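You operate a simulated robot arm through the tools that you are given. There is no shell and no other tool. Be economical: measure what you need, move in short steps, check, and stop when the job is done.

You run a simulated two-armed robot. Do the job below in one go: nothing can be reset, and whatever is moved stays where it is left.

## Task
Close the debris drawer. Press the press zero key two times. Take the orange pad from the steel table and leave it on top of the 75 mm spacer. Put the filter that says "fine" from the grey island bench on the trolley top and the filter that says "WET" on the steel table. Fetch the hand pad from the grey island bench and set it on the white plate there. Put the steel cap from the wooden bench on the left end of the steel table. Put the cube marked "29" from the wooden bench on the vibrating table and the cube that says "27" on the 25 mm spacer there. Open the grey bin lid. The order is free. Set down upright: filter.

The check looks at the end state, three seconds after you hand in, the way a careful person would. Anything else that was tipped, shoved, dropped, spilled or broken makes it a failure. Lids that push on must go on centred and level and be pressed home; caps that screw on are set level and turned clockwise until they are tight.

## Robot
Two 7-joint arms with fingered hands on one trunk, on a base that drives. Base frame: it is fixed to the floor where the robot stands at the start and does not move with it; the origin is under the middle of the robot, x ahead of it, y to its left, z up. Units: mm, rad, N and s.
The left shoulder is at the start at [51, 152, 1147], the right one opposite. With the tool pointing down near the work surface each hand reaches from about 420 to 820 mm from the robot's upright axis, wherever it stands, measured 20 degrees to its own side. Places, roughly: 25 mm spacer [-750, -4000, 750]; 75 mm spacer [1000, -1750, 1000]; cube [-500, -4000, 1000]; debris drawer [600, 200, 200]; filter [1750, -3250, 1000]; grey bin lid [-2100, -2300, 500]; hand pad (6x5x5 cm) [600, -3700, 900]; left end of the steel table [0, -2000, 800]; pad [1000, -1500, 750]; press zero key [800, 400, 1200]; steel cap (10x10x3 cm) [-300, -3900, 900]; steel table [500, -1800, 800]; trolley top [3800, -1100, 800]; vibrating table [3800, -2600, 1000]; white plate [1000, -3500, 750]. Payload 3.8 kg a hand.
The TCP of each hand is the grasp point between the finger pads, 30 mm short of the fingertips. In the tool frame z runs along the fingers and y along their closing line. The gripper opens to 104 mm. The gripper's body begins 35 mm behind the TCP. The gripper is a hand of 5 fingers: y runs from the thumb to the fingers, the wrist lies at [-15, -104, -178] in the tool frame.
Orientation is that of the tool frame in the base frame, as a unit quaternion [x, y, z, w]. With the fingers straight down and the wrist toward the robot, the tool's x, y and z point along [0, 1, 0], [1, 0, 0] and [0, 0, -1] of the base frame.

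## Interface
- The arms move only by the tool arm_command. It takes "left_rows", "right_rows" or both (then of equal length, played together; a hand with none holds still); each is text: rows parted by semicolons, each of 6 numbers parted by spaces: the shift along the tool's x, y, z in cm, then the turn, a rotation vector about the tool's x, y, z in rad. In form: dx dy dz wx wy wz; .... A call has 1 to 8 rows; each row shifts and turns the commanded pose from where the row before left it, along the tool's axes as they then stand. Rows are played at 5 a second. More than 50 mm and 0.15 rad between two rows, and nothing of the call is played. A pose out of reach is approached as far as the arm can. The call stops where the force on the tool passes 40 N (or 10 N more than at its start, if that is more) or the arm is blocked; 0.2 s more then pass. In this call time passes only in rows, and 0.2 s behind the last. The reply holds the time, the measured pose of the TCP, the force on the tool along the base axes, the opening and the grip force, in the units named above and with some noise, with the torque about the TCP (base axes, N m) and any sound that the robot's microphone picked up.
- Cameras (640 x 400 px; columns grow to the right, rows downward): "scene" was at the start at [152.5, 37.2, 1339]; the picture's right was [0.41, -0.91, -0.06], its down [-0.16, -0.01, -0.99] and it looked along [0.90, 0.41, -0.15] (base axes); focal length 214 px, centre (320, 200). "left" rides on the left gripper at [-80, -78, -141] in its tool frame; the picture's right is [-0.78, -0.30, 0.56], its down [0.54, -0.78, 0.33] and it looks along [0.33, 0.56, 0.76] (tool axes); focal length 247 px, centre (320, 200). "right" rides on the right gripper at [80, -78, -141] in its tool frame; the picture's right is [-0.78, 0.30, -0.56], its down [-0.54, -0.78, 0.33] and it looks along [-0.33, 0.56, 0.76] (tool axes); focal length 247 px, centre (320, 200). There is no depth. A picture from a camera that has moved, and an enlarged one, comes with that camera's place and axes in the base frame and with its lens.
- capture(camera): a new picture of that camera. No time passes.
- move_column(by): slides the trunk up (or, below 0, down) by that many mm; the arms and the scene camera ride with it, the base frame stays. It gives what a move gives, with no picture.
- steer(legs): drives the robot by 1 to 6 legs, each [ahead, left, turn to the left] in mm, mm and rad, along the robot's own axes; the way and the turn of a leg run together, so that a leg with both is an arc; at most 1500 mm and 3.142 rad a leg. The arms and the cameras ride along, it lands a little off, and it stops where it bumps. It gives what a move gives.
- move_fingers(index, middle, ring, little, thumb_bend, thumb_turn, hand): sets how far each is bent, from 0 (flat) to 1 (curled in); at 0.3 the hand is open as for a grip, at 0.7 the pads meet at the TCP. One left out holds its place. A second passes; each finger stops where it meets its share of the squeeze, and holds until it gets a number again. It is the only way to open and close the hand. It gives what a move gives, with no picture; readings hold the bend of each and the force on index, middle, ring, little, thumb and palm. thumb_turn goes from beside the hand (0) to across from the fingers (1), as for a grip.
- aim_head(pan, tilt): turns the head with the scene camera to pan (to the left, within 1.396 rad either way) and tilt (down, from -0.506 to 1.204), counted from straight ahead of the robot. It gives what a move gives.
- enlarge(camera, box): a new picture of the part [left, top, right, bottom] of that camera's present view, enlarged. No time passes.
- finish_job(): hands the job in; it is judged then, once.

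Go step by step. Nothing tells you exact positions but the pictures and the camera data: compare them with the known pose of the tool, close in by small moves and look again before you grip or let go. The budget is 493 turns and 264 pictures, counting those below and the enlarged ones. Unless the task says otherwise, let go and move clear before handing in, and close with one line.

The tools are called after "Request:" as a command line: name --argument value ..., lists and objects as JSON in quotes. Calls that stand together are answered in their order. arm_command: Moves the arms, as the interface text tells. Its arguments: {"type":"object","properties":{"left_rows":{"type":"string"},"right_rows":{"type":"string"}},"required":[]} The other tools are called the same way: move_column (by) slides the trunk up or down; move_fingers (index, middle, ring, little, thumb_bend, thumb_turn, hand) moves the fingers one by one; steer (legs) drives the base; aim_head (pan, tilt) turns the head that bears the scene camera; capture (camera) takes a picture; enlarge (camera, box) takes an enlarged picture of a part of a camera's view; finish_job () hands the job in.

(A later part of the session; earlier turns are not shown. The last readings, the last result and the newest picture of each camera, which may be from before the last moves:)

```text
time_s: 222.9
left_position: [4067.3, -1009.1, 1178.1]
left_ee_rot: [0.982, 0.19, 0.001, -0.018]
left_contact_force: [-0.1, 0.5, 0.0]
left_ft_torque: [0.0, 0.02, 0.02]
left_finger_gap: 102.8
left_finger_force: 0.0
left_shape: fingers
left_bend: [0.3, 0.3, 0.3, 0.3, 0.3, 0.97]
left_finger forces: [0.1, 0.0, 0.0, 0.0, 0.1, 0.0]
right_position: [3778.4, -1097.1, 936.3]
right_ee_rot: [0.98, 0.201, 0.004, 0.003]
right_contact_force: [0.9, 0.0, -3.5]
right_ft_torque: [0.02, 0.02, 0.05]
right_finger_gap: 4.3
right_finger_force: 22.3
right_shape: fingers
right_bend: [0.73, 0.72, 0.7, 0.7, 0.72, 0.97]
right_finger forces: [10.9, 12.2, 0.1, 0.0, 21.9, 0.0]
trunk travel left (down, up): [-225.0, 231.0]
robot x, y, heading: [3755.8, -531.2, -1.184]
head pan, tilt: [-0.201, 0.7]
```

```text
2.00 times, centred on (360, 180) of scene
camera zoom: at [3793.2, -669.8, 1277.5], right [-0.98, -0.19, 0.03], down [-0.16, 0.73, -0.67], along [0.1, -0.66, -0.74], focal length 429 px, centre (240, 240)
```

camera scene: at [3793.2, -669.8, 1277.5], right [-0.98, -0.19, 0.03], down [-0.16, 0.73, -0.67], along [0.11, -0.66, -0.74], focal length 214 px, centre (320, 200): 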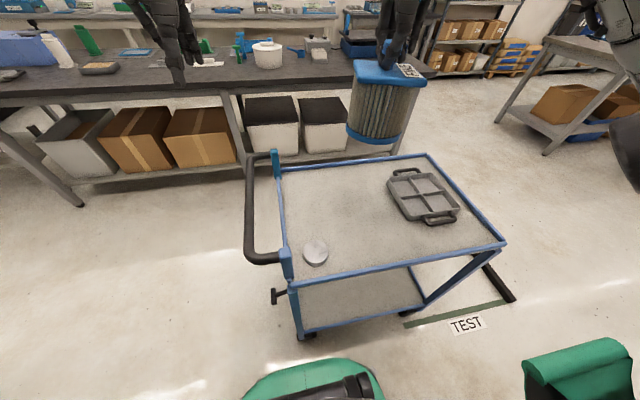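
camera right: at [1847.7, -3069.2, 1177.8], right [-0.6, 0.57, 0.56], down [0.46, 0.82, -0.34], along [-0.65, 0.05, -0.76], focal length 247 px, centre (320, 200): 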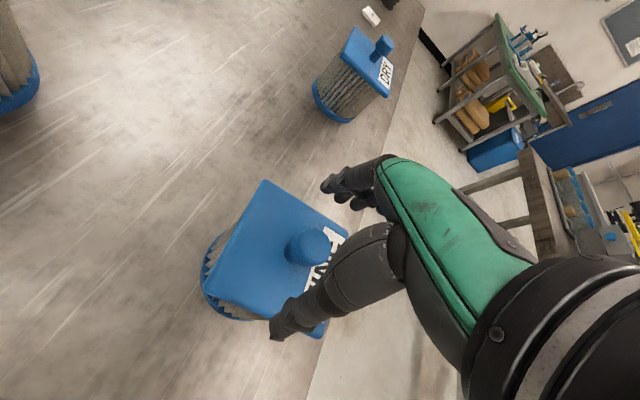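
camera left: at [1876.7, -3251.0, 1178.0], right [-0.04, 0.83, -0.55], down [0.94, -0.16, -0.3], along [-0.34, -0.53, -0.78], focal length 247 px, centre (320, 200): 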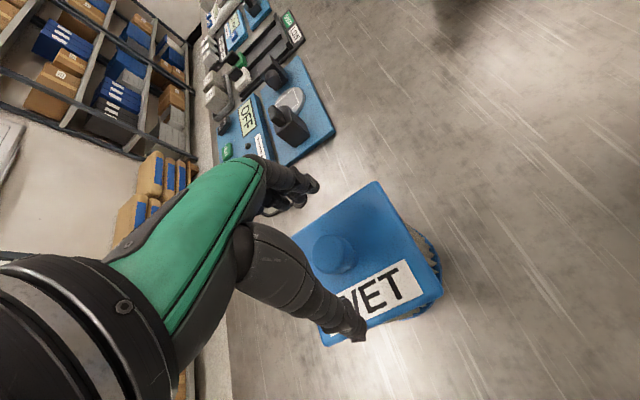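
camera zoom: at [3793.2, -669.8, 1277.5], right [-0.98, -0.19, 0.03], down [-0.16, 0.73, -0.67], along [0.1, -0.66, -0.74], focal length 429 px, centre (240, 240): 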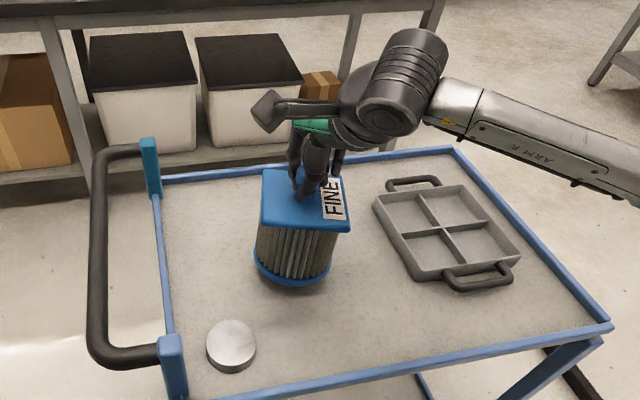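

Still a small gap. I lower a bit more.

Request:
arm_command --right_rows "0 0 0.4 0 0 0;0 0 0.3 0 0 0;0 0 0.3 0 0 0;0 0 0.3 0 0 0"

Request:
arm_command --right_rows "0 0 0.4 0 0 0;0 0 0.3 0 0 0;0 0 0.3 0 0 0"

```text
time_s: 223.9
left_position: [4067.3, -1008.8, 1178.1]
left_ee_rot: [0.982, 0.19, 0.001, -0.018]
left_contact_force: [-0.2, -1.2, -0.2]
left_ft_torque: [0.0, 0.0, 0.0]
left_finger_gap: 102.9
left_finger_force: 0.0
left_shape: fingers
left_bend: [0.3, 0.3, 0.3, 0.3, 0.3, 0.97]
left_finger forces: [0.0, 0.1, 0.0, 0.0, 0.1, 0.0]
right_position: [3779.2, -1097.3, 922.3]
right_ee_rot: [0.98, 0.201, 0.003, 0.004]
right_contact_force: [-0.2, -0.5, -3.9]
right_ft_torque: [-0.02, 0.02, 0.02]
right_finger_gap: 4.0
right_finger_force: 23.2
right_shape: fingers
right_bend: [0.73, 0.72, 0.7, 0.7, 0.72, 0.97]
right_finger forces: [10.9, 12.2, 0.0, 0.0, 21.9, 0.0]
trunk travel left (down, up): [-225.0, 231.0]
robot x, y, heading: [3754.9, -531.3, -1.181]
head pan, tilt: [-0.201, 0.7]
```

```text
time_s: 224.7
left_position: [4067.3, -1009.8, 1179.2]
left_ee_rot: [0.982, 0.19, 0.001, -0.018]
left_contact_force: [-0.1, 0.1, 0.5]
left_ft_torque: [0.05, -0.02, -0.01]
left_finger_gap: 102.8
left_finger_force: 0.1
left_shape: fingers
left_bend: [0.3, 0.3, 0.3, 0.3, 0.3, 0.97]
left_finger forces: [0.0, 0.0, 0.1, 0.1, 0.0, 0.0]
right_position: [3779.1, -1096.9, 912.9]
right_ee_rot: [0.98, 0.201, 0.004, 0.004]
right_contact_force: [0.3, -0.7, -2.6]
right_ft_torque: [-0.02, 0.02, -0.02]
right_finger_gap: 4.3
right_finger_force: 22.5
right_shape: fingers
right_bend: [0.73, 0.72, 0.7, 0.7, 0.72, 0.97]
right_finger forces: [10.9, 12.2, 0.0, 0.1, 22.0, 0.1]
trunk travel left (down, up): [-225.0, 231.0]
robot x, y, heading: [3754.2, -529.3, -1.184]
head pan, tilt: [-0.201, 0.7]
```

Request:
arm_command --right_rows "0 0 0.4 0 0 0;0 0 0.3 0 0 0;0 0 0.3 0 0 0;0 0 0.3 0 0 0"

Request:
enlarge --camera "scene" --box '[240, 80, 480, 280]'

```text
time_s: 225.7
left_position: [4068.2, -1004.4, 1179.7]
left_ee_rot: [0.982, 0.19, 0.001, -0.016]
left_contact_force: [0.1, -0.2, 0.0]
left_ft_torque: [0.03, 0.01, 0.01]
left_finger_gap: 103.1
left_finger_force: 0.1
left_shape: fingers
left_bend: [0.3, 0.3, 0.3, 0.3, 0.3, 0.97]
left_finger forces: [0.0, 0.0, 0.0, 0.0, 0.0, 0.0]
right_position: [3778.8, -1094.7, 906.2]
right_ee_rot: [0.979, 0.202, 0.006, 0.012]
right_contact_force: [-0.9, 1.2, 30.5]
right_ft_torque: [-0.04, 0.17, 0.03]
right_finger_gap: 3.8
right_finger_force: 39.5
right_shape: fingers
right_bend: [0.73, 0.72, 0.7, 0.7, 0.73, 0.96]
right_finger forces: [13.6, 18.9, 0.0, 0.0, 46.0, 0.1]
trunk travel left (down, up): [-225.0, 231.0]
robot x, y, heading: [3754.8, -528.3, -1.183]
head pan, tilt: [-0.201, 0.7]
```

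```text
2.00 times, centred on (360, 180) of scene
camera zoom: at [3792.7, -665.0, 1278.5], right [-0.98, -0.19, 0.03], down [-0.16, 0.72, -0.67], along [0.11, -0.66, -0.74], focal length 429 px, centre (240, 240)
```

zoom: 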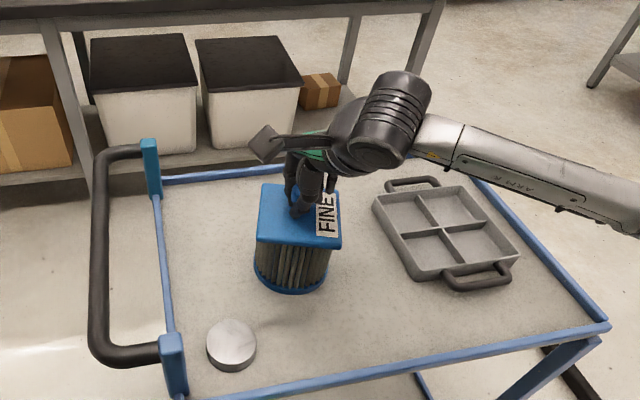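

FINE is down with about 33 N. I ease up slightly and open.

Request:
arm_command --right_rows "0 0 -0.3 0 0 0"

Request:
move_fingers --hand "right" --index 0.62 --middle 0.62 --ring 0.62 --little 0.62 --thumb_bend 0.62

Request:
move_fingers --hand "right" --index 0.3 --middle 0.3 --ring 0.3 --little 0.3 --thumb_bend 0.3

Request:
enlarge --camera "right" --box '[200, 120, 440, 340]'

```text
time_s: 226.1
left_position: [4068.0, -1006.7, 1177.9]
left_ee_rot: [0.982, 0.19, 0.001, -0.017]
left_contact_force: [0.9, 0.9, -0.6]
left_ft_torque: [-0.01, 0.01, 0.03]
left_finger_gap: 102.8
left_finger_force: 0.0
left_shape: fingers
left_bend: [0.3, 0.3, 0.3, 0.3, 0.3, 0.97]
left_finger forces: [0.1, 0.1, 0.0, 0.1, 0.0, 0.1]
right_position: [3779.4, -1093.9, 906.2]
right_ee_rot: [0.98, 0.201, 0.004, 0.007]
right_contact_force: [2.4, -0.7, 24.7]
right_ft_torque: [-0.27, 0.09, 0.0]
right_finger_gap: 4.1
right_finger_force: 36.4
right_shape: fingers
right_bend: [0.74, 0.73, 0.7, 0.7, 0.73, 0.96]
right_finger forces: [14.3, 18.7, 0.0, 0.1, 39.6, 0.0]
trunk travel left (down, up): [-225.0, 231.0]
robot x, y, heading: [3758.2, -530.1, -1.181]
head pan, tilt: [-0.201, 0.7]
```

```text
time_s: 227.1
left_position: [4067.9, -1004.0, 1180.0]
left_ee_rot: [0.981, 0.191, -0.001, -0.016]
left_contact_force: [0.6, -0.6, -0.1]
left_ft_torque: [-0.01, 0.01, -0.02]
left_finger_gap: 102.9
left_finger_force: 0.1
left_shape: fingers
left_bend: [0.3, 0.3, 0.3, 0.3, 0.3, 0.97]
left_finger forces: [0.0, 0.1, 0.0, 0.1, 0.1, 0.0]
right_position: [3779.7, -1093.8, 907.6]
right_ee_rot: [0.98, 0.201, 0.004, 0.007]
right_contact_force: [4.7, 4.0, 29.1]
right_ft_torque: [0.14, -0.31, 0.0]
right_finger_gap: 9.7
right_finger_force: 18.7
right_shape: fingers
right_bend: [0.65, 0.64, 0.62, 0.62, 0.67, 0.97]
right_finger forces: [14.8, 3.4, 0.1, 0.0, 19.2, 0.0]
trunk travel left (down, up): [-225.0, 231.0]
robot x, y, heading: [3756.4, -529.2, -1.187]
head pan, tilt: [-0.201, 0.7]
```

```text
time_s: 228.1
left_position: [4067.0, -1008.0, 1179.5]
left_ee_rot: [0.982, 0.19, 0.001, -0.018]
left_contact_force: [0.0, -0.4, 0.1]
left_ft_torque: [0.02, 0.02, 0.0]
left_finger_gap: 103.1
left_finger_force: 0.1
left_shape: fingers
left_bend: [0.3, 0.3, 0.3, 0.3, 0.3, 0.97]
left_finger forces: [0.1, 0.0, 0.1, 0.1, 0.0, 0.0]
right_position: [3778.8, -1095.5, 902.9]
right_ee_rot: [0.979, 0.201, 0.004, 0.002]
right_contact_force: [-1.4, 0.4, 4.2]
right_ft_torque: [-0.22, -0.06, -0.02]
right_finger_gap: 103.6
right_finger_force: 2.4
right_shape: fingers
right_bend: [0.3, 0.3, 0.3, 0.3, 0.3, 0.96]
right_finger forces: [3.3, 1.1, 0.1, 0.0, 0.1, 0.0]
trunk travel left (down, up): [-225.0, 231.0]
robot x, y, heading: [3756.0, -531.2, -1.18]
head pan, tilt: [-0.201, 0.7]
```

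```text
1.82 times, centred on (320, 230) of right
camera zoom: at [3819.2, -991.9, 1044.3], right [-0.6, -0.58, 0.56], down [-0.79, 0.5, -0.34], along [-0.08, -0.65, -0.76], focal length 449 px, centre (320, 146)
```

zoom: 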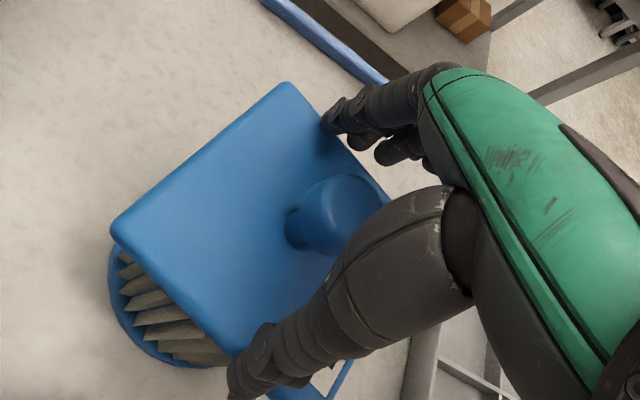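

The fingers touch the plate; I raise the hand carefully and look at how FINE stands.

Request:
arm_command --right_rows "0 0 -1 0 0 0;0 0 -2 0 0 0;0 0 -4 0 0 0;0 0 -4 0 0 0;0 0 -4 0 0 0"

Request:
enlarge --camera "scene" --box '[240, 80, 480, 280]'

```text
time_s: 229.3
left_position: [4067.7, -1008.3, 1178.8]
left_ee_rot: [0.982, 0.19, 0.001, -0.018]
left_contact_force: [-0.3, 0.7, -0.1]
left_ft_torque: [0.03, 0.02, -0.01]
left_finger_gap: 102.9
left_finger_force: 0.1
left_shape: fingers
left_bend: [0.3, 0.3, 0.3, 0.3, 0.3, 0.97]
left_finger forces: [0.0, 0.1, 0.0, 0.0, 0.0, 0.0]
right_position: [3778.2, -1094.7, 1057.5]
right_ee_rot: [0.979, 0.202, 0.004, 0.004]
right_contact_force: [-0.1, 0.1, -0.2]
right_ft_torque: [0.01, -0.05, 0.02]
right_finger_gap: 103.2
right_finger_force: 0.0
right_shape: fingers
right_bend: [0.3, 0.3, 0.3, 0.3, 0.3, 0.96]
right_finger forces: [0.0, 0.0, 0.0, 0.1, 0.0, 0.1]
trunk travel left (down, up): [-225.0, 231.0]
robot x, y, heading: [3755.3, -529.4, -1.185]
head pan, tilt: [-0.201, 0.7]
```

```text
2.00 times, centred on (360, 180) of scene
camera zoom: at [3793.4, -668.9, 1277.6], right [-0.98, -0.19, 0.03], down [-0.16, 0.73, -0.67], along [0.1, -0.66, -0.74], focal length 429 px, centre (240, 240)
```

zoom: 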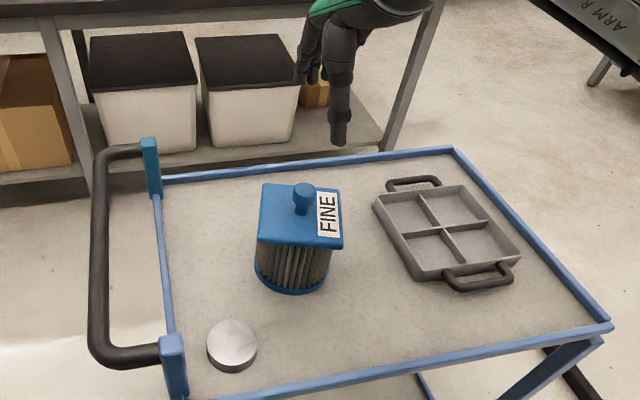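

FINE stands upright on the trolley. Next is the hand pad on the island: I raise the right hand and drive back to the aisle in front of it.

Request:
arm_command --right_rows "0 0 -4.5 0 0 0;0 0 -4.5 0 0 0;0 0 -4.5 0 0 0"

Request:
steer --legs '[[-150, 0, 0], [0, -1450, 0], [0, -350, 0], [950, 0, 0]]'

Request:
aim_head --pan -0.5 --tilt 0.4

Request:
capture --camera "scene"

```text
time_s: 230.1
left_position: [4069.0, -1008.3, 1178.2]
left_ee_rot: [0.982, 0.19, -0.001, -0.018]
left_contact_force: [0.1, 0.1, 0.0]
left_ft_torque: [0.0, -0.03, -0.01]
left_finger_gap: 102.7
left_finger_force: 0.2
left_shape: fingers
left_bend: [0.3, 0.3, 0.3, 0.3, 0.3, 0.97]
left_finger forces: [0.0, 0.0, 0.1, 0.0, 0.1, 0.0]
right_position: [3775.3, -1096.0, 1191.5]
right_ee_rot: [0.979, 0.202, 0.004, 0.004]
right_contact_force: [-0.1, -0.3, -0.5]
right_ft_torque: [-0.01, 0.02, 0.0]
right_finger_gap: 103.7
right_finger_force: 0.0
right_shape: fingers
right_bend: [0.3, 0.3, 0.3, 0.3, 0.3, 0.96]
right_finger forces: [0.0, 0.0, 0.1, 0.1, 0.0, 0.1]
trunk travel left (down, up): [-225.0, 231.0]
robot x, y, heading: [3752.6, -524.8, -1.183]
head pan, tilt: [-0.201, 0.7]
```

```text
time_s: 244.8
left_position: [2665.2, -2428.9, 1178.4]
left_ee_rot: [0.982, 0.186, 0.0, -0.017]
left_contact_force: [-0.5, -0.1, -0.6]
left_ft_torque: [-0.01, 0.0, 0.0]
left_finger_gap: 103.0
left_finger_force: 0.1
left_shape: fingers
left_bend: [0.3, 0.3, 0.3, 0.3, 0.3, 0.97]
left_finger forces: [0.1, 0.1, 0.0, 0.1, 0.0, 0.0]
right_position: [2371.5, -2513.5, 1190.1]
right_ee_rot: [0.98, 0.197, 0.004, 0.004]
right_contact_force: [-0.5, 0.2, -0.1]
right_ft_torque: [-0.01, 0.0, 0.03]
right_finger_gap: 103.7
right_finger_force: 0.0
right_shape: fingers
right_bend: [0.3, 0.3, 0.3, 0.3, 0.3, 0.96]
right_finger forces: [0.0, 0.0, 0.0, 0.0, 0.0, 0.0]
trunk travel left (down, up): [-225.0, 231.0]
robot x, y, heading: [2353.2, -1949.4, -1.19]
head pan, tilt: [-0.201, 0.7]
```

```text
time_s: 245.6
left_position: [2665.8, -2429.3, 1177.3]
left_ee_rot: [0.982, 0.186, 0.0, -0.019]
left_contact_force: [-0.6, -0.3, 0.7]
left_ft_torque: [0.01, 0.0, 0.01]
left_finger_gap: 102.7
left_finger_force: 0.1
left_shape: fingers
left_bend: [0.3, 0.3, 0.3, 0.3, 0.3, 0.97]
left_finger forces: [0.0, 0.1, 0.0, 0.0, 0.0, 0.1]
right_position: [2370.9, -2514.0, 1190.2]
right_ee_rot: [0.98, 0.197, 0.004, 0.003]
right_contact_force: [0.9, -0.5, -0.1]
right_ft_torque: [-0.01, -0.01, -0.01]
right_finger_gap: 103.8
right_finger_force: 0.1
right_shape: fingers
right_bend: [0.3, 0.3, 0.3, 0.3, 0.3, 0.96]
right_finger forces: [0.0, 0.0, 0.1, 0.1, 0.0, 0.0]
trunk travel left (down, up): [-225.0, 231.0]
robot x, y, heading: [2358.1, -1945.5, -1.189]
head pan, tilt: [-0.499, 0.4]
```

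```text
153 pictures are left
camera scene: at [2369.1, -2099.8, 1304.3], right [-0.99, 0.12, 0.07], down [0.0, 0.5, -0.86], along [-0.13, -0.86, -0.5], focal length 214 px, centre (320, 200)
```

scene: 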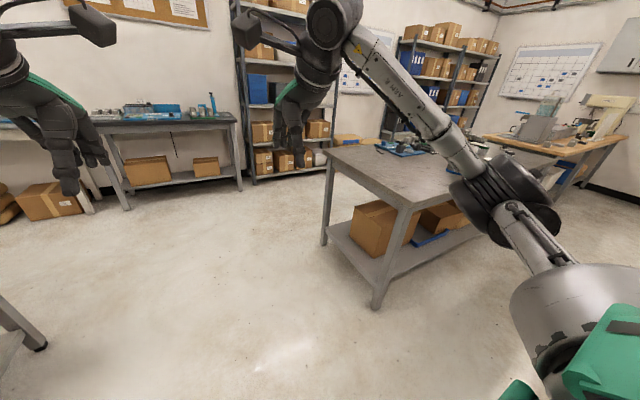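

I move nearer to the island front and go sideways along the aisle.

Request:
steer --legs '[[180, 0, 0], [0, -1250, 0]]'

Request:
aim_head --pan -0.2 --tilt 0.6

Request:
capture --camera "scene"

```text
time_s: 253.0
left_position: [1569.8, -3067.9, 1178.1]
left_ee_rot: [0.981, 0.194, 0.0, -0.017]
left_contact_force: [0.2, 0.1, 1.0]
left_ft_torque: [0.02, -0.02, 0.04]
left_finger_gap: 103.0
left_finger_force: 0.0
left_shape: fingers
left_bend: [0.3, 0.3, 0.3, 0.3, 0.3, 0.97]
left_finger forces: [0.0, 0.1, 0.0, 0.1, 0.0, 0.0]
right_position: [1277.2, -3155.8, 1190.6]
right_ee_rot: [0.979, 0.205, 0.004, 0.003]
right_contact_force: [0.1, 0.5, -0.8]
right_ft_torque: [0.01, -0.01, -0.01]
right_finger_gap: 103.8
right_finger_force: 0.1
right_shape: fingers
right_bend: [0.3, 0.3, 0.3, 0.3, 0.3, 0.96]
right_finger forces: [0.0, 0.0, 0.0, 0.1, 0.1, 0.0]
trunk travel left (down, up): [-225.0, 231.0]
robot x, y, heading: [1255.3, -2589.9, -1.175]
head pan, tilt: [-0.499, 0.4]
```

```text
time_s: 253.8
left_position: [1570.2, -3066.1, 1178.1]
left_ee_rot: [0.981, 0.193, 0.0, -0.018]
left_contact_force: [0.0, -0.5, 0.5]
left_ft_torque: [0.01, 0.0, 0.01]
left_finger_gap: 103.0
left_finger_force: 0.0
left_shape: fingers
left_bend: [0.3, 0.3, 0.3, 0.3, 0.3, 0.97]
left_finger forces: [0.1, 0.0, 0.0, 0.1, 0.1, 0.0]
right_position: [1276.3, -3156.5, 1190.5]
right_ee_rot: [0.979, 0.206, 0.004, 0.004]
right_contact_force: [-0.2, 0.7, 0.0]
right_ft_torque: [0.02, -0.02, -0.02]
right_finger_gap: 103.6
right_finger_force: 0.0
right_shape: fingers
right_bend: [0.3, 0.3, 0.3, 0.3, 0.3, 0.96]
right_finger forces: [0.1, 0.0, 0.0, 0.0, 0.0, 0.0]
trunk travel left (down, up): [-225.0, 231.0]
robot x, y, heading: [1254.3, -2587.4, -1.172]
head pan, tilt: [-0.201, 0.6]
```

```text
152 pictures are left
camera scene: at [1293.7, -2733.3, 1285.6], right [-0.98, -0.19, 0.03], down [-0.15, 0.66, -0.74], along [0.13, -0.73, -0.67], focal length 214 px, centre (320, 200)
```

scene: 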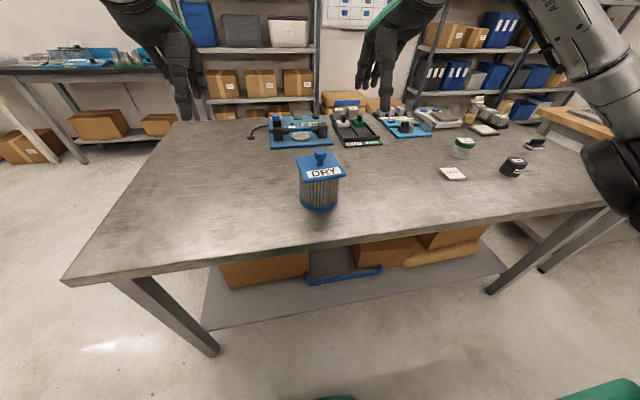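

Request:
enlarge --camera "scene" --box '[360, 90, 580, 210]'

```text
2.91 times, centred on (470, 150) of scene
camera zoom: at [1293.7, -2733.3, 1285.6], right [-0.98, -0.19, 0.03], down [-0.15, 0.66, -0.74], along [0.13, -0.73, -0.67], focal length 624 px, centre (-116, 346)
```

zoom: 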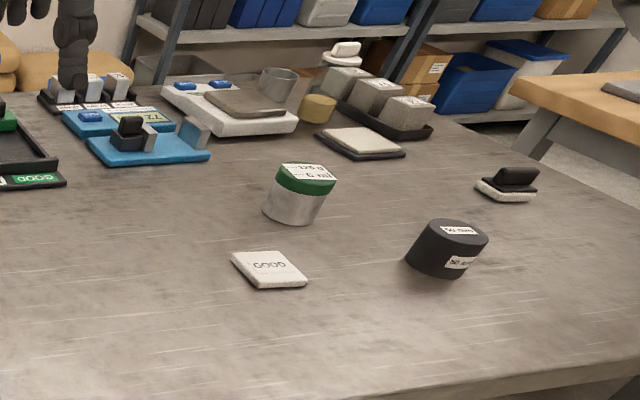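

I see the hand pad (black grip on a white pad) at about (534, -3755), a white tile marked GOOD at (940, -3458) and another white square further back. I go closer to tell which is the white plate.

Request:
steer --legs '[[60, -560, 0]]'

Request:
aim_head --pan 0.0 --tilt 0.6

Request:
capture --camera "scene"

Request:
enlarge --camera "scene" --box '[240, 80, 460, 220]'

```text
time_s: 257.1
left_position: [1068.0, -3340.8, 1178.8]
left_ee_rot: [0.98, 0.196, 0.0, -0.018]
left_contact_force: [0.5, -0.1, 0.2]
left_ft_torque: [-0.02, 0.0, 0.0]
left_finger_gap: 102.8
left_finger_force: 0.0
left_shape: fingers
left_bend: [0.3, 0.3, 0.3, 0.3, 0.3, 0.97]
left_finger forces: [0.0, 0.1, 0.0, 0.0, 0.0, 0.0]
right_position: [775.4, -3431.6, 1191.5]
right_ee_rot: [0.978, 0.206, 0.003, 0.003]
right_contact_force: [-0.2, -0.5, -0.1]
right_ft_torque: [-0.02, 0.01, 0.03]
right_finger_gap: 103.6
right_finger_force: 0.0
right_shape: fingers
right_bend: [0.3, 0.3, 0.3, 0.3, 0.3, 0.96]
right_finger forces: [0.0, 0.1, 0.1, 0.1, 0.0, 0.1]
trunk travel left (down, up): [-225.0, 231.0]
robot x, y, heading: [751.7, -2867.2, -1.167]
head pan, tilt: [-0.201, 0.6]
```

```text
time_s: 257.8
left_position: [1067.5, -3339.5, 1178.6]
left_ee_rot: [0.98, 0.196, 0.001, -0.018]
left_contact_force: [0.0, 0.1, -0.1]
left_ft_torque: [0.01, -0.01, -0.02]
left_finger_gap: 103.0
left_finger_force: 0.0
left_shape: fingers
left_bend: [0.3, 0.3, 0.3, 0.3, 0.3, 0.97]
left_finger forces: [0.0, 0.1, 0.0, 0.0, 0.1, 0.1]
right_position: [774.5, -3432.1, 1190.7]
right_ee_rot: [0.978, 0.207, 0.003, 0.004]
right_contact_force: [0.4, 0.3, -0.5]
right_ft_torque: [0.01, 0.01, 0.0]
right_finger_gap: 103.4
right_finger_force: 0.0
right_shape: fingers
right_bend: [0.3, 0.3, 0.3, 0.3, 0.3, 0.96]
right_finger forces: [0.0, 0.1, 0.0, 0.1, 0.0, 0.0]
trunk travel left (down, up): [-225.0, 231.0]
robot x, y, heading: [746.7, -2864.9, -1.173]
head pan, tilt: [0.0, 0.6]
```

```text
150 pictures are left
camera scene: at [806.5, -3004.1, 1285.3], right [-0.92, -0.39, 0.0], down [-0.26, 0.62, -0.74], along [0.29, -0.68, -0.68], focal length 214 px, centre (320, 200)
```

scene: 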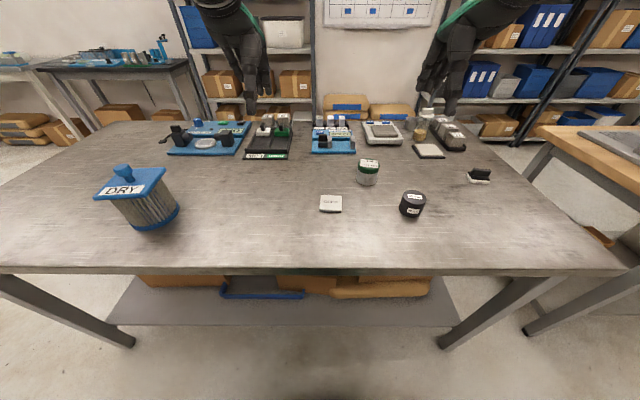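

```text
2.86 times, centred on (350, 150) of scene
camera zoom: at [806.5, -3004.1, 1285.3], right [-0.92, -0.39, 0.0], down [-0.26, 0.62, -0.74], along [0.29, -0.68, -0.68], focal length 613 px, centre (234, 343)
```

zoom: 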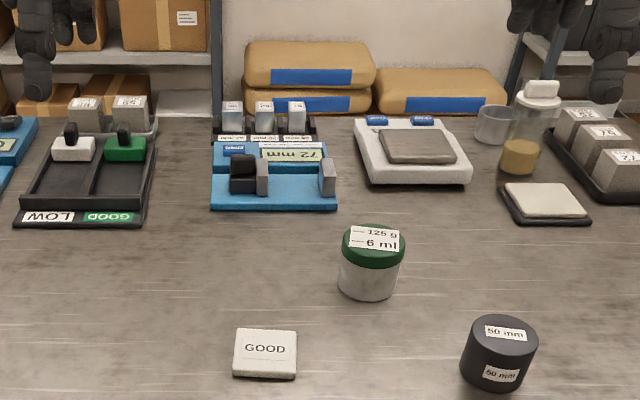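

By rounding, the GOOD tile at (957, -3438) fits the white plate's listed place. The hand pad is at about (549, -3734, 860). I drive so the hand pad is in reach of the right hand.

Request:
steer --legs '[[0, -320, 0], [170, 0, 0]]'

Request:
aim_head --pan -0.3 --tilt 0.7

Request:
capture --camera "scene"

Request:
capture --camera "right"

```text
time_s: 261.0
left_position: [844.0, -3621.1, 1179.3]
left_ee_rot: [0.981, 0.194, 0.001, -0.016]
left_contact_force: [0.7, -0.4, -0.1]
left_ft_torque: [0.01, 0.01, 0.01]
left_finger_gap: 103.1
left_finger_force: 0.1
left_shape: fingers
left_bend: [0.3, 0.3, 0.3, 0.3, 0.3, 0.97]
left_finger forces: [0.0, 0.1, 0.1, 0.0, 0.0, 0.1]
right_position: [551.6, -3710.3, 1191.4]
right_ee_rot: [0.979, 0.205, 0.003, 0.004]
right_contact_force: [0.0, 0.2, -0.6]
right_ft_torque: [-0.02, -0.01, 0.05]
right_finger_gap: 103.6
right_finger_force: 0.1
right_shape: fingers
right_bend: [0.3, 0.3, 0.3, 0.3, 0.3, 0.96]
right_finger forces: [0.0, 0.0, 0.0, 0.0, 0.0, 0.0]
trunk travel left (down, up): [-225.0, 231.0]
robot x, y, heading: [522.8, -3148.0, -1.173]
head pan, tilt: [0.0, 0.6]
```

```text
time_s: 261.8
left_position: [844.6, -3623.3, 1177.3]
left_ee_rot: [0.981, 0.194, 0.0, -0.018]
left_contact_force: [-0.3, -0.1, -0.5]
left_ft_torque: [-0.02, 0.0, -0.02]
left_finger_gap: 103.0
left_finger_force: 0.1
left_shape: fingers
left_bend: [0.3, 0.3, 0.3, 0.3, 0.3, 0.97]
left_finger forces: [0.1, 0.0, 0.0, 0.0, 0.0, 0.1]
right_position: [552.6, -3712.8, 1189.8]
right_ee_rot: [0.979, 0.205, 0.003, 0.004]
right_contact_force: [0.3, -0.7, 0.2]
right_ft_torque: [-0.03, -0.03, 0.01]
right_finger_gap: 103.7
right_finger_force: 0.0
right_shape: fingers
right_bend: [0.3, 0.3, 0.3, 0.3, 0.3, 0.96]
right_finger forces: [0.0, 0.0, 0.0, 0.1, 0.0, 0.0]
trunk travel left (down, up): [-225.0, 231.0]
robot x, y, heading: [527.6, -3145.9, -1.179]
head pan, tilt: [-0.3, 0.7]
```

```text
148 pictures are left
camera scene: at [558.9, -3287.7, 1277.7], right [-0.99, -0.1, 0.04], down [-0.1, 0.74, -0.67], along [0.04, -0.67, -0.74], focal length 214 px, centre (320, 200)
```

scene: 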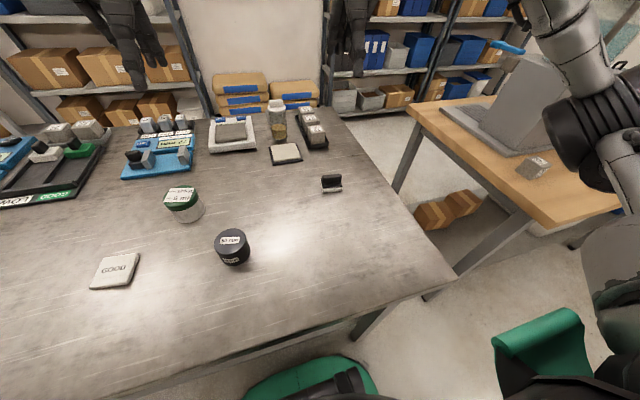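

```text
147 pictures are left
camera right: at [592.2, -3609.1, 1332.1], right [-0.6, -0.58, 0.56], down [-0.8, 0.49, -0.34], along [-0.08, -0.65, -0.76], focal length 247 px, centre (320, 200)
```

right: 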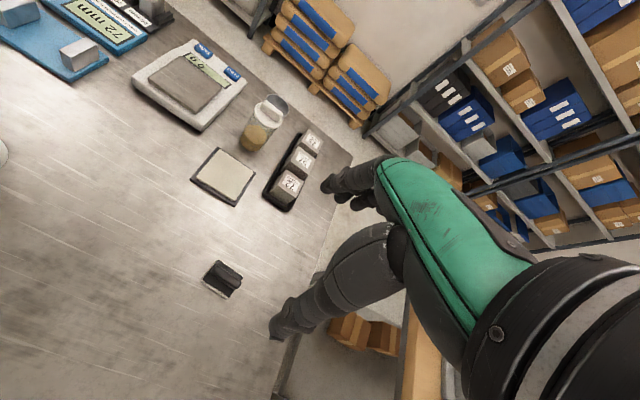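

The hand pad lies almost below the right TCP. I zoom to see how its grip is turned.

Request:
enlarge --camera "right" --box '[170, 230, 290, 320]'

Request:
enlarge --camera "scene" --box '[290, 140, 390, 220]'

```text
4.44 times, centred on (230, 275) of right
camera zoom: at [592.2, -3609.1, 1332.1], right [-0.6, -0.58, 0.56], down [-0.8, 0.49, -0.34], along [-0.08, -0.65, -0.76], focal length 1098 px, centre (720, -133)
```

zoom: 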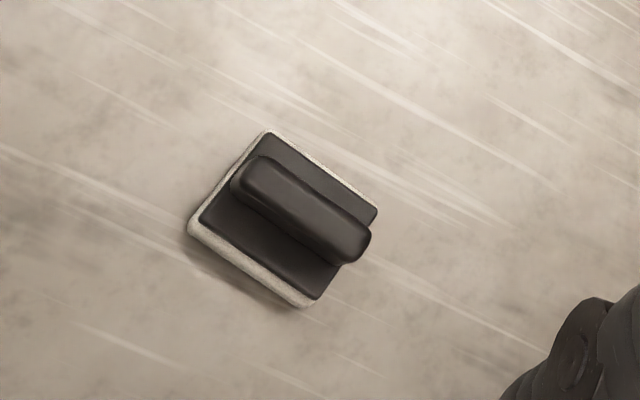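

```text
5.00 times, centred on (340, 180) of scene
camera zoom: at [558.9, -3287.7, 1277.7], right [-0.99, -0.1, 0.04], down [-0.1, 0.74, -0.67], along [0.04, -0.67, -0.74], focal length 1072 px, centre (220, 300)
```

zoom: 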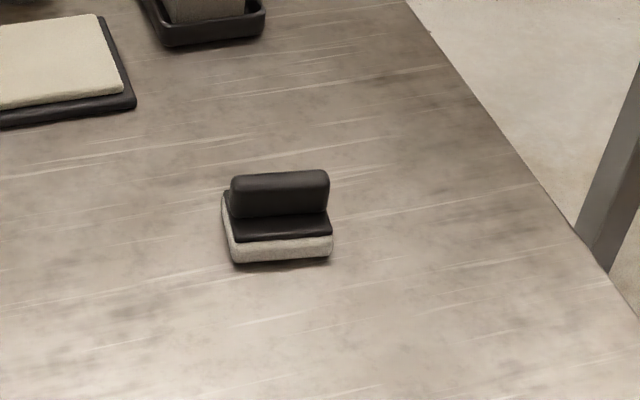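

The grip bar runs along the tool x axis, so closing along y fits. I descend above it.

Request:
arm_command --right_rows "-0.4 0.5 4 0 0 0;0 0 4.5 0 0 0;0 0 4.5 0 0 0;0 0 4.5 0 0 0;0 0 4.5 0 0 0;0 0 4 0 0 0"

Request:
enlarge --camera "right" --box '[200, 120, 440, 340]'

Request:
enlarge --camera "scene" --box '[290, 120, 390, 220]'

```text
time_s: 263.2
left_position: [845.6, -3622.3, 1178.7]
left_ee_rot: [0.981, 0.195, 0.0, -0.018]
left_contact_force: [-0.1, 0.2, 0.2]
left_ft_torque: [-0.02, 0.01, 0.02]
left_finger_gap: 102.9
left_finger_force: 0.0
left_shape: fingers
left_bend: [0.3, 0.3, 0.3, 0.3, 0.3, 0.97]
left_finger forces: [0.1, 0.0, 0.1, 0.0, 0.0, 0.0]
right_position: [552.3, -3720.1, 928.4]
right_ee_rot: [0.979, 0.206, 0.004, 0.004]
right_contact_force: [0.1, -0.1, 0.3]
right_ft_torque: [0.01, 0.03, -0.03]
right_finger_gap: 103.8
right_finger_force: 0.1
right_shape: fingers
right_bend: [0.3, 0.3, 0.3, 0.3, 0.3, 0.96]
right_finger forces: [0.1, 0.0, 0.1, 0.1, 0.0, 0.0]
trunk travel left (down, up): [-225.0, 231.0]
robot x, y, heading: [526.6, -3146.5, -1.177]
head pan, tilt: [-0.3, 0.7]
```

```text
1.82 times, centred on (320, 230) of right
camera zoom: at [592.1, -3615.0, 1070.2], right [-0.6, -0.58, 0.55], down [-0.8, 0.49, -0.34], along [-0.07, -0.65, -0.76], focal length 449 px, centre (320, 146)
```

zoom: 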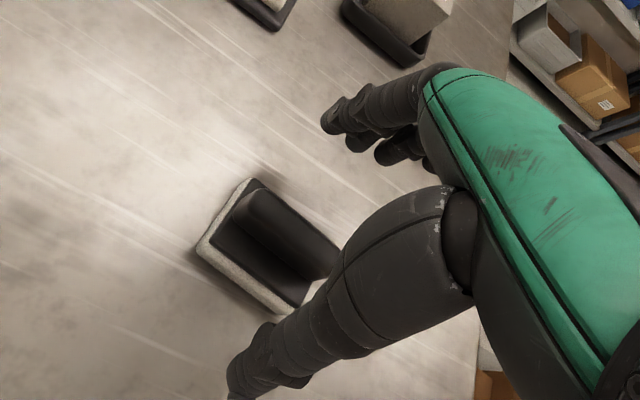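

```text
4.00 times, centred on (340, 170) of scene
camera zoom: at [558.6, -3287.2, 1277.8], right [-0.99, -0.1, 0.04], down [-0.1, 0.74, -0.67], along [0.04, -0.67, -0.74], focal length 858 px, centre (240, 320)
```

zoom: 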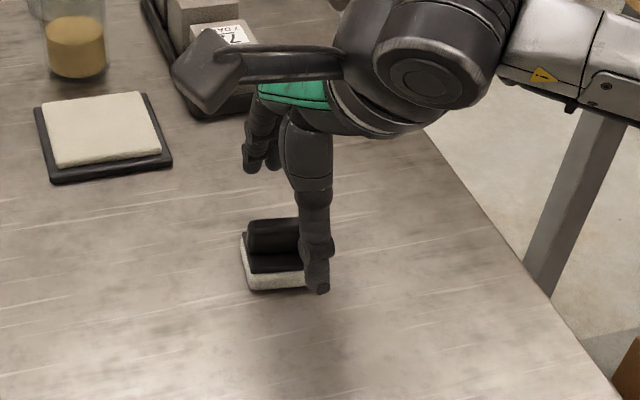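

Aligned (the thumb's offset is perspective). I descend further in small steps.

Request:
arm_command --right_rows "0 0.3 1 0 0 0;0 0 0.8 0 0 0;0 0 0.6 0 0 0;0 0 0.5 0 0 0"

Request:
enlarge --camera "right" --box '[200, 120, 440, 340]'

```text
time_s: 264.2
left_position: [844.7, -3623.3, 1178.0]
left_ee_rot: [0.981, 0.195, 0.0, -0.017]
left_contact_force: [-0.1, -1.3, 0.1]
left_ft_torque: [0.05, 0.0, -0.01]
left_finger_gap: 103.1
left_finger_force: 0.1
left_shape: fingers
left_bend: [0.3, 0.3, 0.3, 0.3, 0.3, 0.97]
left_finger forces: [0.1, 0.0, 0.0, 0.0, 0.1, 0.1]
right_position: [554.6, -3723.1, 900.5]
right_ee_rot: [0.979, 0.205, 0.003, 0.004]
right_contact_force: [-1.2, -0.3, 0.0]
right_ft_torque: [-0.01, 0.01, 0.02]
right_finger_gap: 103.5
right_finger_force: 0.0
right_shape: fingers
right_bend: [0.3, 0.3, 0.3, 0.3, 0.3, 0.96]
right_finger forces: [0.0, 0.0, 0.0, 0.0, 0.0, 0.1]
trunk travel left (down, up): [-225.0, 231.0]
robot x, y, heading: [523.2, -3145.9, -1.179]
head pan, tilt: [-0.3, 0.7]
```

```text
1.82 times, centred on (320, 230) of right
camera zoom: at [594.1, -3618.7, 1041.7], right [-0.6, -0.58, 0.55], down [-0.8, 0.49, -0.34], along [-0.07, -0.65, -0.76], focal length 449 px, centre (320, 146)
```

zoom: 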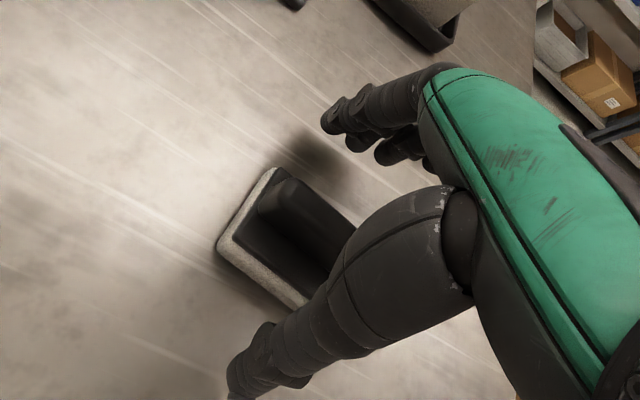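

The bar is centred between thumb and fingers. I close.

Request:
move_fingers --hand "right" --index 0.75 --middle 0.75 --ring 0.75 --little 0.7 --thumb_bend 0.75

Request:
enlarge --camera "right" --box '[200, 120, 440, 340]'

Request:
enlarge --camera "scene" --box '[290, 120, 390, 220]'

```text
time_s: 265.2
left_position: [843.7, -3622.2, 1177.5]
left_ee_rot: [0.981, 0.194, -0.001, -0.018]
left_contact_force: [0.0, -0.5, -0.2]
left_ft_torque: [-0.02, -0.03, -0.02]
left_finger_gap: 103.0
left_finger_force: 0.1
left_shape: fingers
left_bend: [0.3, 0.3, 0.3, 0.3, 0.3, 0.97]
left_finger forces: [0.0, 0.1, 0.0, 0.1, 0.0, 0.0]
right_position: [554.3, -3723.8, 901.9]
right_ee_rot: [0.979, 0.205, 0.004, 0.005]
right_contact_force: [1.3, -3.9, 8.0]
right_ft_torque: [0.15, 0.01, 0.0]
right_finger_gap: 40.5
right_finger_force: 22.0
right_shape: fingers
right_bend: [0.73, 0.73, 0.74, 0.7, 0.49, 0.96]
right_finger forces: [11.8, 6.6, 6.4, 0.0, 19.2, 0.1]
trunk travel left (down, up): [-225.0, 231.0]
robot x, y, heading: [525.9, -3146.9, -1.174]
head pan, tilt: [-0.3, 0.7]
```

```text
1.82 times, centred on (320, 230) of right
camera zoom: at [594.3, -3618.7, 1042.9], right [-0.6, -0.58, 0.56], down [-0.8, 0.49, -0.35], along [-0.07, -0.65, -0.76], focal length 449 px, centre (320, 146)
```

zoom: 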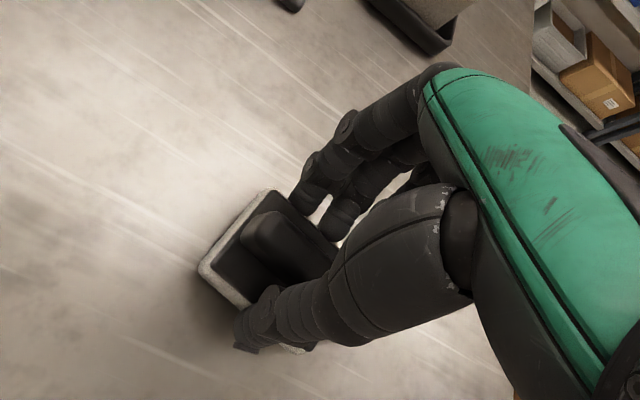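

```text
4.00 times, centred on (340, 170) of scene
camera zoom: at [558.7, -3286.6, 1278.0], right [-0.99, -0.1, 0.04], down [-0.1, 0.73, -0.67], along [0.04, -0.67, -0.74], focal length 858 px, centre (240, 320)
```

zoom: 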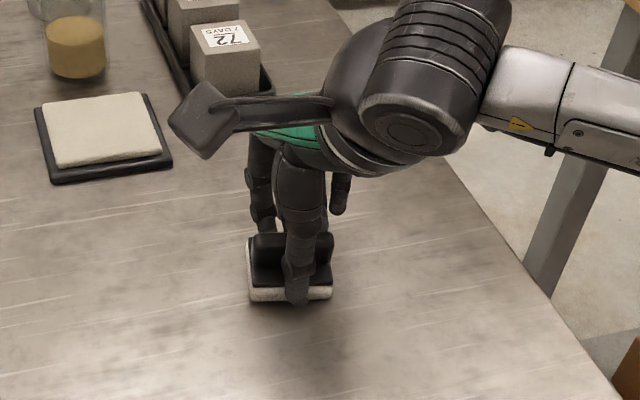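

The thumb caught the pad's lower edge instead of the bar. I reopen, raise 9 mm, recentre and try again.

Request:
move_fingers --hand "right" --index 0.3 --middle 0.3 --ring 0.3 --little 0.3 --thumb_bend 0.3

Request:
arm_command --right_rows "0 0 -0.9 0 0 0"

Request:
enlarge --camera "right" --box '[200, 120, 440, 340]'

```text
time_s: 266.2
left_position: [844.2, -3622.6, 1178.5]
left_ee_rot: [0.981, 0.194, 0.0, -0.017]
left_contact_force: [-0.2, -0.5, 0.3]
left_ft_torque: [-0.01, -0.04, 0.01]
left_finger_gap: 102.9
left_finger_force: 0.0
left_shape: fingers
left_bend: [0.3, 0.3, 0.3, 0.3, 0.3, 0.97]
left_finger forces: [0.0, 0.0, 0.0, 0.0, 0.1, 0.0]
right_position: [554.7, -3722.5, 899.7]
right_ee_rot: [0.979, 0.206, 0.003, 0.005]
right_contact_force: [-0.4, 0.5, -0.3]
right_ft_torque: [-0.02, 0.01, -0.03]
right_finger_gap: 103.3
right_finger_force: 0.1
right_shape: fingers
right_bend: [0.3, 0.3, 0.3, 0.3, 0.3, 0.96]
right_finger forces: [0.0, 0.0, 0.1, 0.0, 0.0, 0.0]
trunk travel left (down, up): [-225.0, 231.0]
robot x, y, heading: [523.7, -3145.6, -1.175]
head pan, tilt: [-0.3, 0.7]
```

```text
time_s: 266.6
left_position: [844.9, -3623.2, 1179.5]
left_ee_rot: [0.981, 0.195, 0.0, -0.018]
left_contact_force: [0.6, 0.0, -0.5]
left_ft_torque: [0.02, 0.0, -0.02]
left_finger_gap: 103.1
left_finger_force: 0.0
left_shape: fingers
left_bend: [0.3, 0.3, 0.3, 0.3, 0.3, 0.97]
left_finger forces: [0.0, 0.1, 0.0, 0.0, 0.0, 0.0]
right_position: [553.8, -3722.2, 909.7]
right_ee_rot: [0.979, 0.205, 0.004, 0.005]
right_contact_force: [0.8, -0.4, 0.4]
right_ft_torque: [-0.01, -0.02, 0.0]
right_finger_gap: 103.3
right_finger_force: 0.1
right_shape: fingers
right_bend: [0.3, 0.3, 0.3, 0.3, 0.3, 0.96]
right_finger forces: [0.0, 0.1, 0.0, 0.0, 0.0, 0.0]
trunk travel left (down, up): [-225.0, 231.0]
robot x, y, heading: [526.0, -3144.8, -1.177]
head pan, tilt: [-0.3, 0.7]
```

```text
1.82 times, centred on (320, 230) of right
camera zoom: at [593.4, -3618.1, 1051.7], right [-0.6, -0.58, 0.56], down [-0.8, 0.49, -0.34], along [-0.08, -0.65, -0.76], focal length 449 px, centre (320, 146)
```

zoom: 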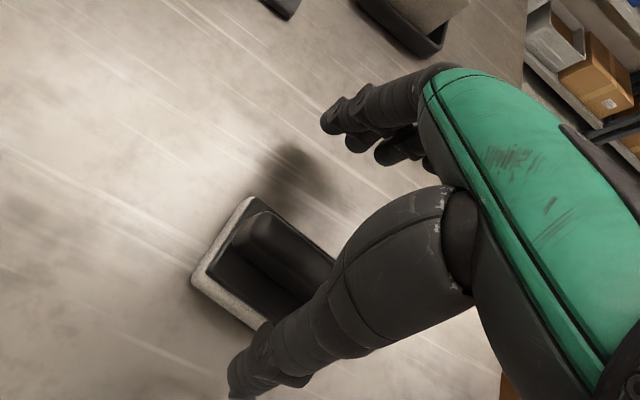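

The bar is 11 mm toward the thumb now. I shift back 11 mm and close again.

Request:
arm_command --right_rows "0 -1.1 0 0 0 0"

Request:
move_fingers --hand "right" --index 0.75 --middle 0.75 --ring 0.75 --little 0.7 --thumb_bend 0.75

Request:
enlarge --camera "right" --box '[200, 120, 440, 340]'

```text
time_s: 267.0
left_position: [844.3, -3621.6, 1178.8]
left_ee_rot: [0.981, 0.194, -0.001, -0.018]
left_contact_force: [-0.2, -0.2, -0.5]
left_ft_torque: [-0.01, 0.0, 0.0]
left_finger_gap: 102.8
left_finger_force: 0.1
left_shape: fingers
left_bend: [0.3, 0.3, 0.3, 0.3, 0.3, 0.97]
left_finger forces: [0.1, 0.1, 0.1, 0.1, 0.0, 0.0]
right_position: [547.8, -3711.4, 910.5]
right_ee_rot: [0.979, 0.206, 0.004, 0.005]
right_contact_force: [0.6, -0.8, -1.3]
right_ft_torque: [-0.01, 0.02, 0.0]
right_finger_gap: 103.0
right_finger_force: 0.1
right_shape: fingers
right_bend: [0.3, 0.3, 0.3, 0.3, 0.3, 0.96]
right_finger forces: [0.0, 0.0, 0.0, 0.0, 0.0, 0.0]
trunk travel left (down, up): [-225.0, 231.0]
robot x, y, heading: [525.7, -3144.3, -1.177]
head pan, tilt: [-0.3, 0.7]
```

```text
time_s: 268.0
left_position: [844.2, -3622.9, 1178.6]
left_ee_rot: [0.981, 0.195, 0.001, -0.018]
left_contact_force: [0.3, -0.7, 0.4]
left_ft_torque: [0.0, -0.03, -0.01]
left_finger_gap: 102.8
left_finger_force: 0.2
left_shape: fingers
left_bend: [0.3, 0.3, 0.3, 0.3, 0.3, 0.97]
left_finger forces: [0.0, 0.1, 0.0, 0.1, 0.0, 0.0]
right_position: [550.2, -3713.0, 910.5]
right_ee_rot: [0.979, 0.205, 0.004, 0.006]
right_contact_force: [1.1, -2.7, 8.8]
right_ft_torque: [0.1, 0.03, -0.05]
right_finger_gap: 22.2
right_finger_force: 19.9
right_shape: fingers
right_bend: [0.73, 0.72, 0.75, 0.7, 0.6, 0.99]
right_finger forces: [11.6, 8.9, 0.7, 0.1, 18.7, 0.0]
trunk travel left (down, up): [-225.0, 231.0]
robot x, y, heading: [524.5, -3148.9, -1.175]
head pan, tilt: [-0.3, 0.7]
```

```text
1.82 times, centred on (320, 230) of right
camera zoom: at [589.4, -3608.3, 1052.2], right [-0.6, -0.58, 0.56], down [-0.8, 0.49, -0.35], along [-0.07, -0.65, -0.76], focal length 449 px, centre (320, 146)
```

zoom: 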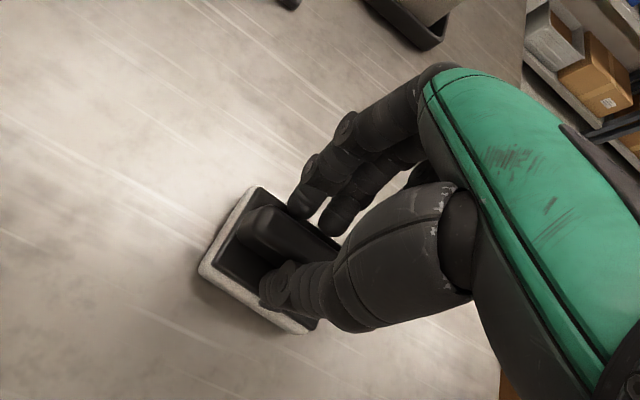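

The bar is now gripped (22 mm gap). I lift.

Request:
arm_command --right_rows "0 0 -1 0 0 0;0 0 -3 0 0 0;0 0 -4 0 0 0;0 0 -4 0 0 0"

Request:
enlarge --camera "right" --box '[200, 120, 440, 340]'

Request:
enlarge --camera "scene" --box '[290, 80, 410, 200]'

```text
time_s: 269.0
left_position: [844.9, -3622.5, 1179.6]
left_ee_rot: [0.981, 0.195, 0.0, -0.018]
left_contact_force: [-0.3, 0.3, 0.0]
left_ft_torque: [0.02, 0.03, 0.0]
left_finger_gap: 103.1
left_finger_force: 0.0
left_shape: fingers
left_bend: [0.3, 0.3, 0.3, 0.3, 0.3, 0.97]
left_finger forces: [0.1, 0.1, 0.1, 0.1, 0.0, 0.0]
right_position: [548.3, -3712.5, 1028.8]
right_ee_rot: [0.978, 0.206, 0.003, 0.004]
right_contact_force: [-0.6, 0.7, -0.3]
right_ft_torque: [0.0, 0.01, -0.01]
right_finger_gap: 22.1
right_finger_force: 19.0
right_shape: fingers
right_bend: [0.73, 0.73, 0.75, 0.7, 0.59, 0.99]
right_finger forces: [7.8, 9.2, 0.6, 0.1, 19.1, 0.0]
trunk travel left (down, up): [-225.0, 231.0]
robot x, y, heading: [524.8, -3145.1, -1.173]
head pan, tilt: [-0.3, 0.7]
```

```text
1.82 times, centred on (320, 230) of right
camera zoom: at [589.3, -3609.5, 1170.6], right [-0.6, -0.58, 0.56], down [-0.8, 0.49, -0.34], along [-0.08, -0.65, -0.76], focal length 449 px, centre (320, 146)
```

zoom: 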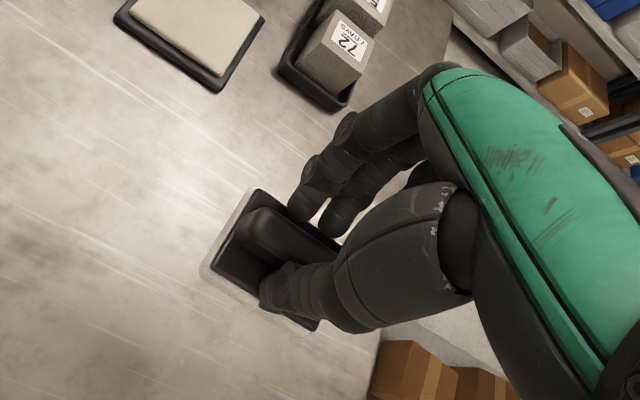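

```text
3.33 times, centred on (350, 140) of scene
camera zoom: at [558.9, -3286.8, 1277.8], right [-0.99, -0.1, 0.04], down [-0.1, 0.73, -0.67], along [0.04, -0.67, -0.74], focal length 715 px, centre (220, 400)
```

zoom: 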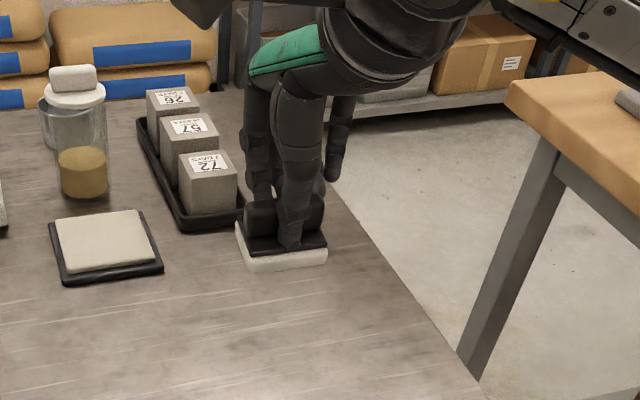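

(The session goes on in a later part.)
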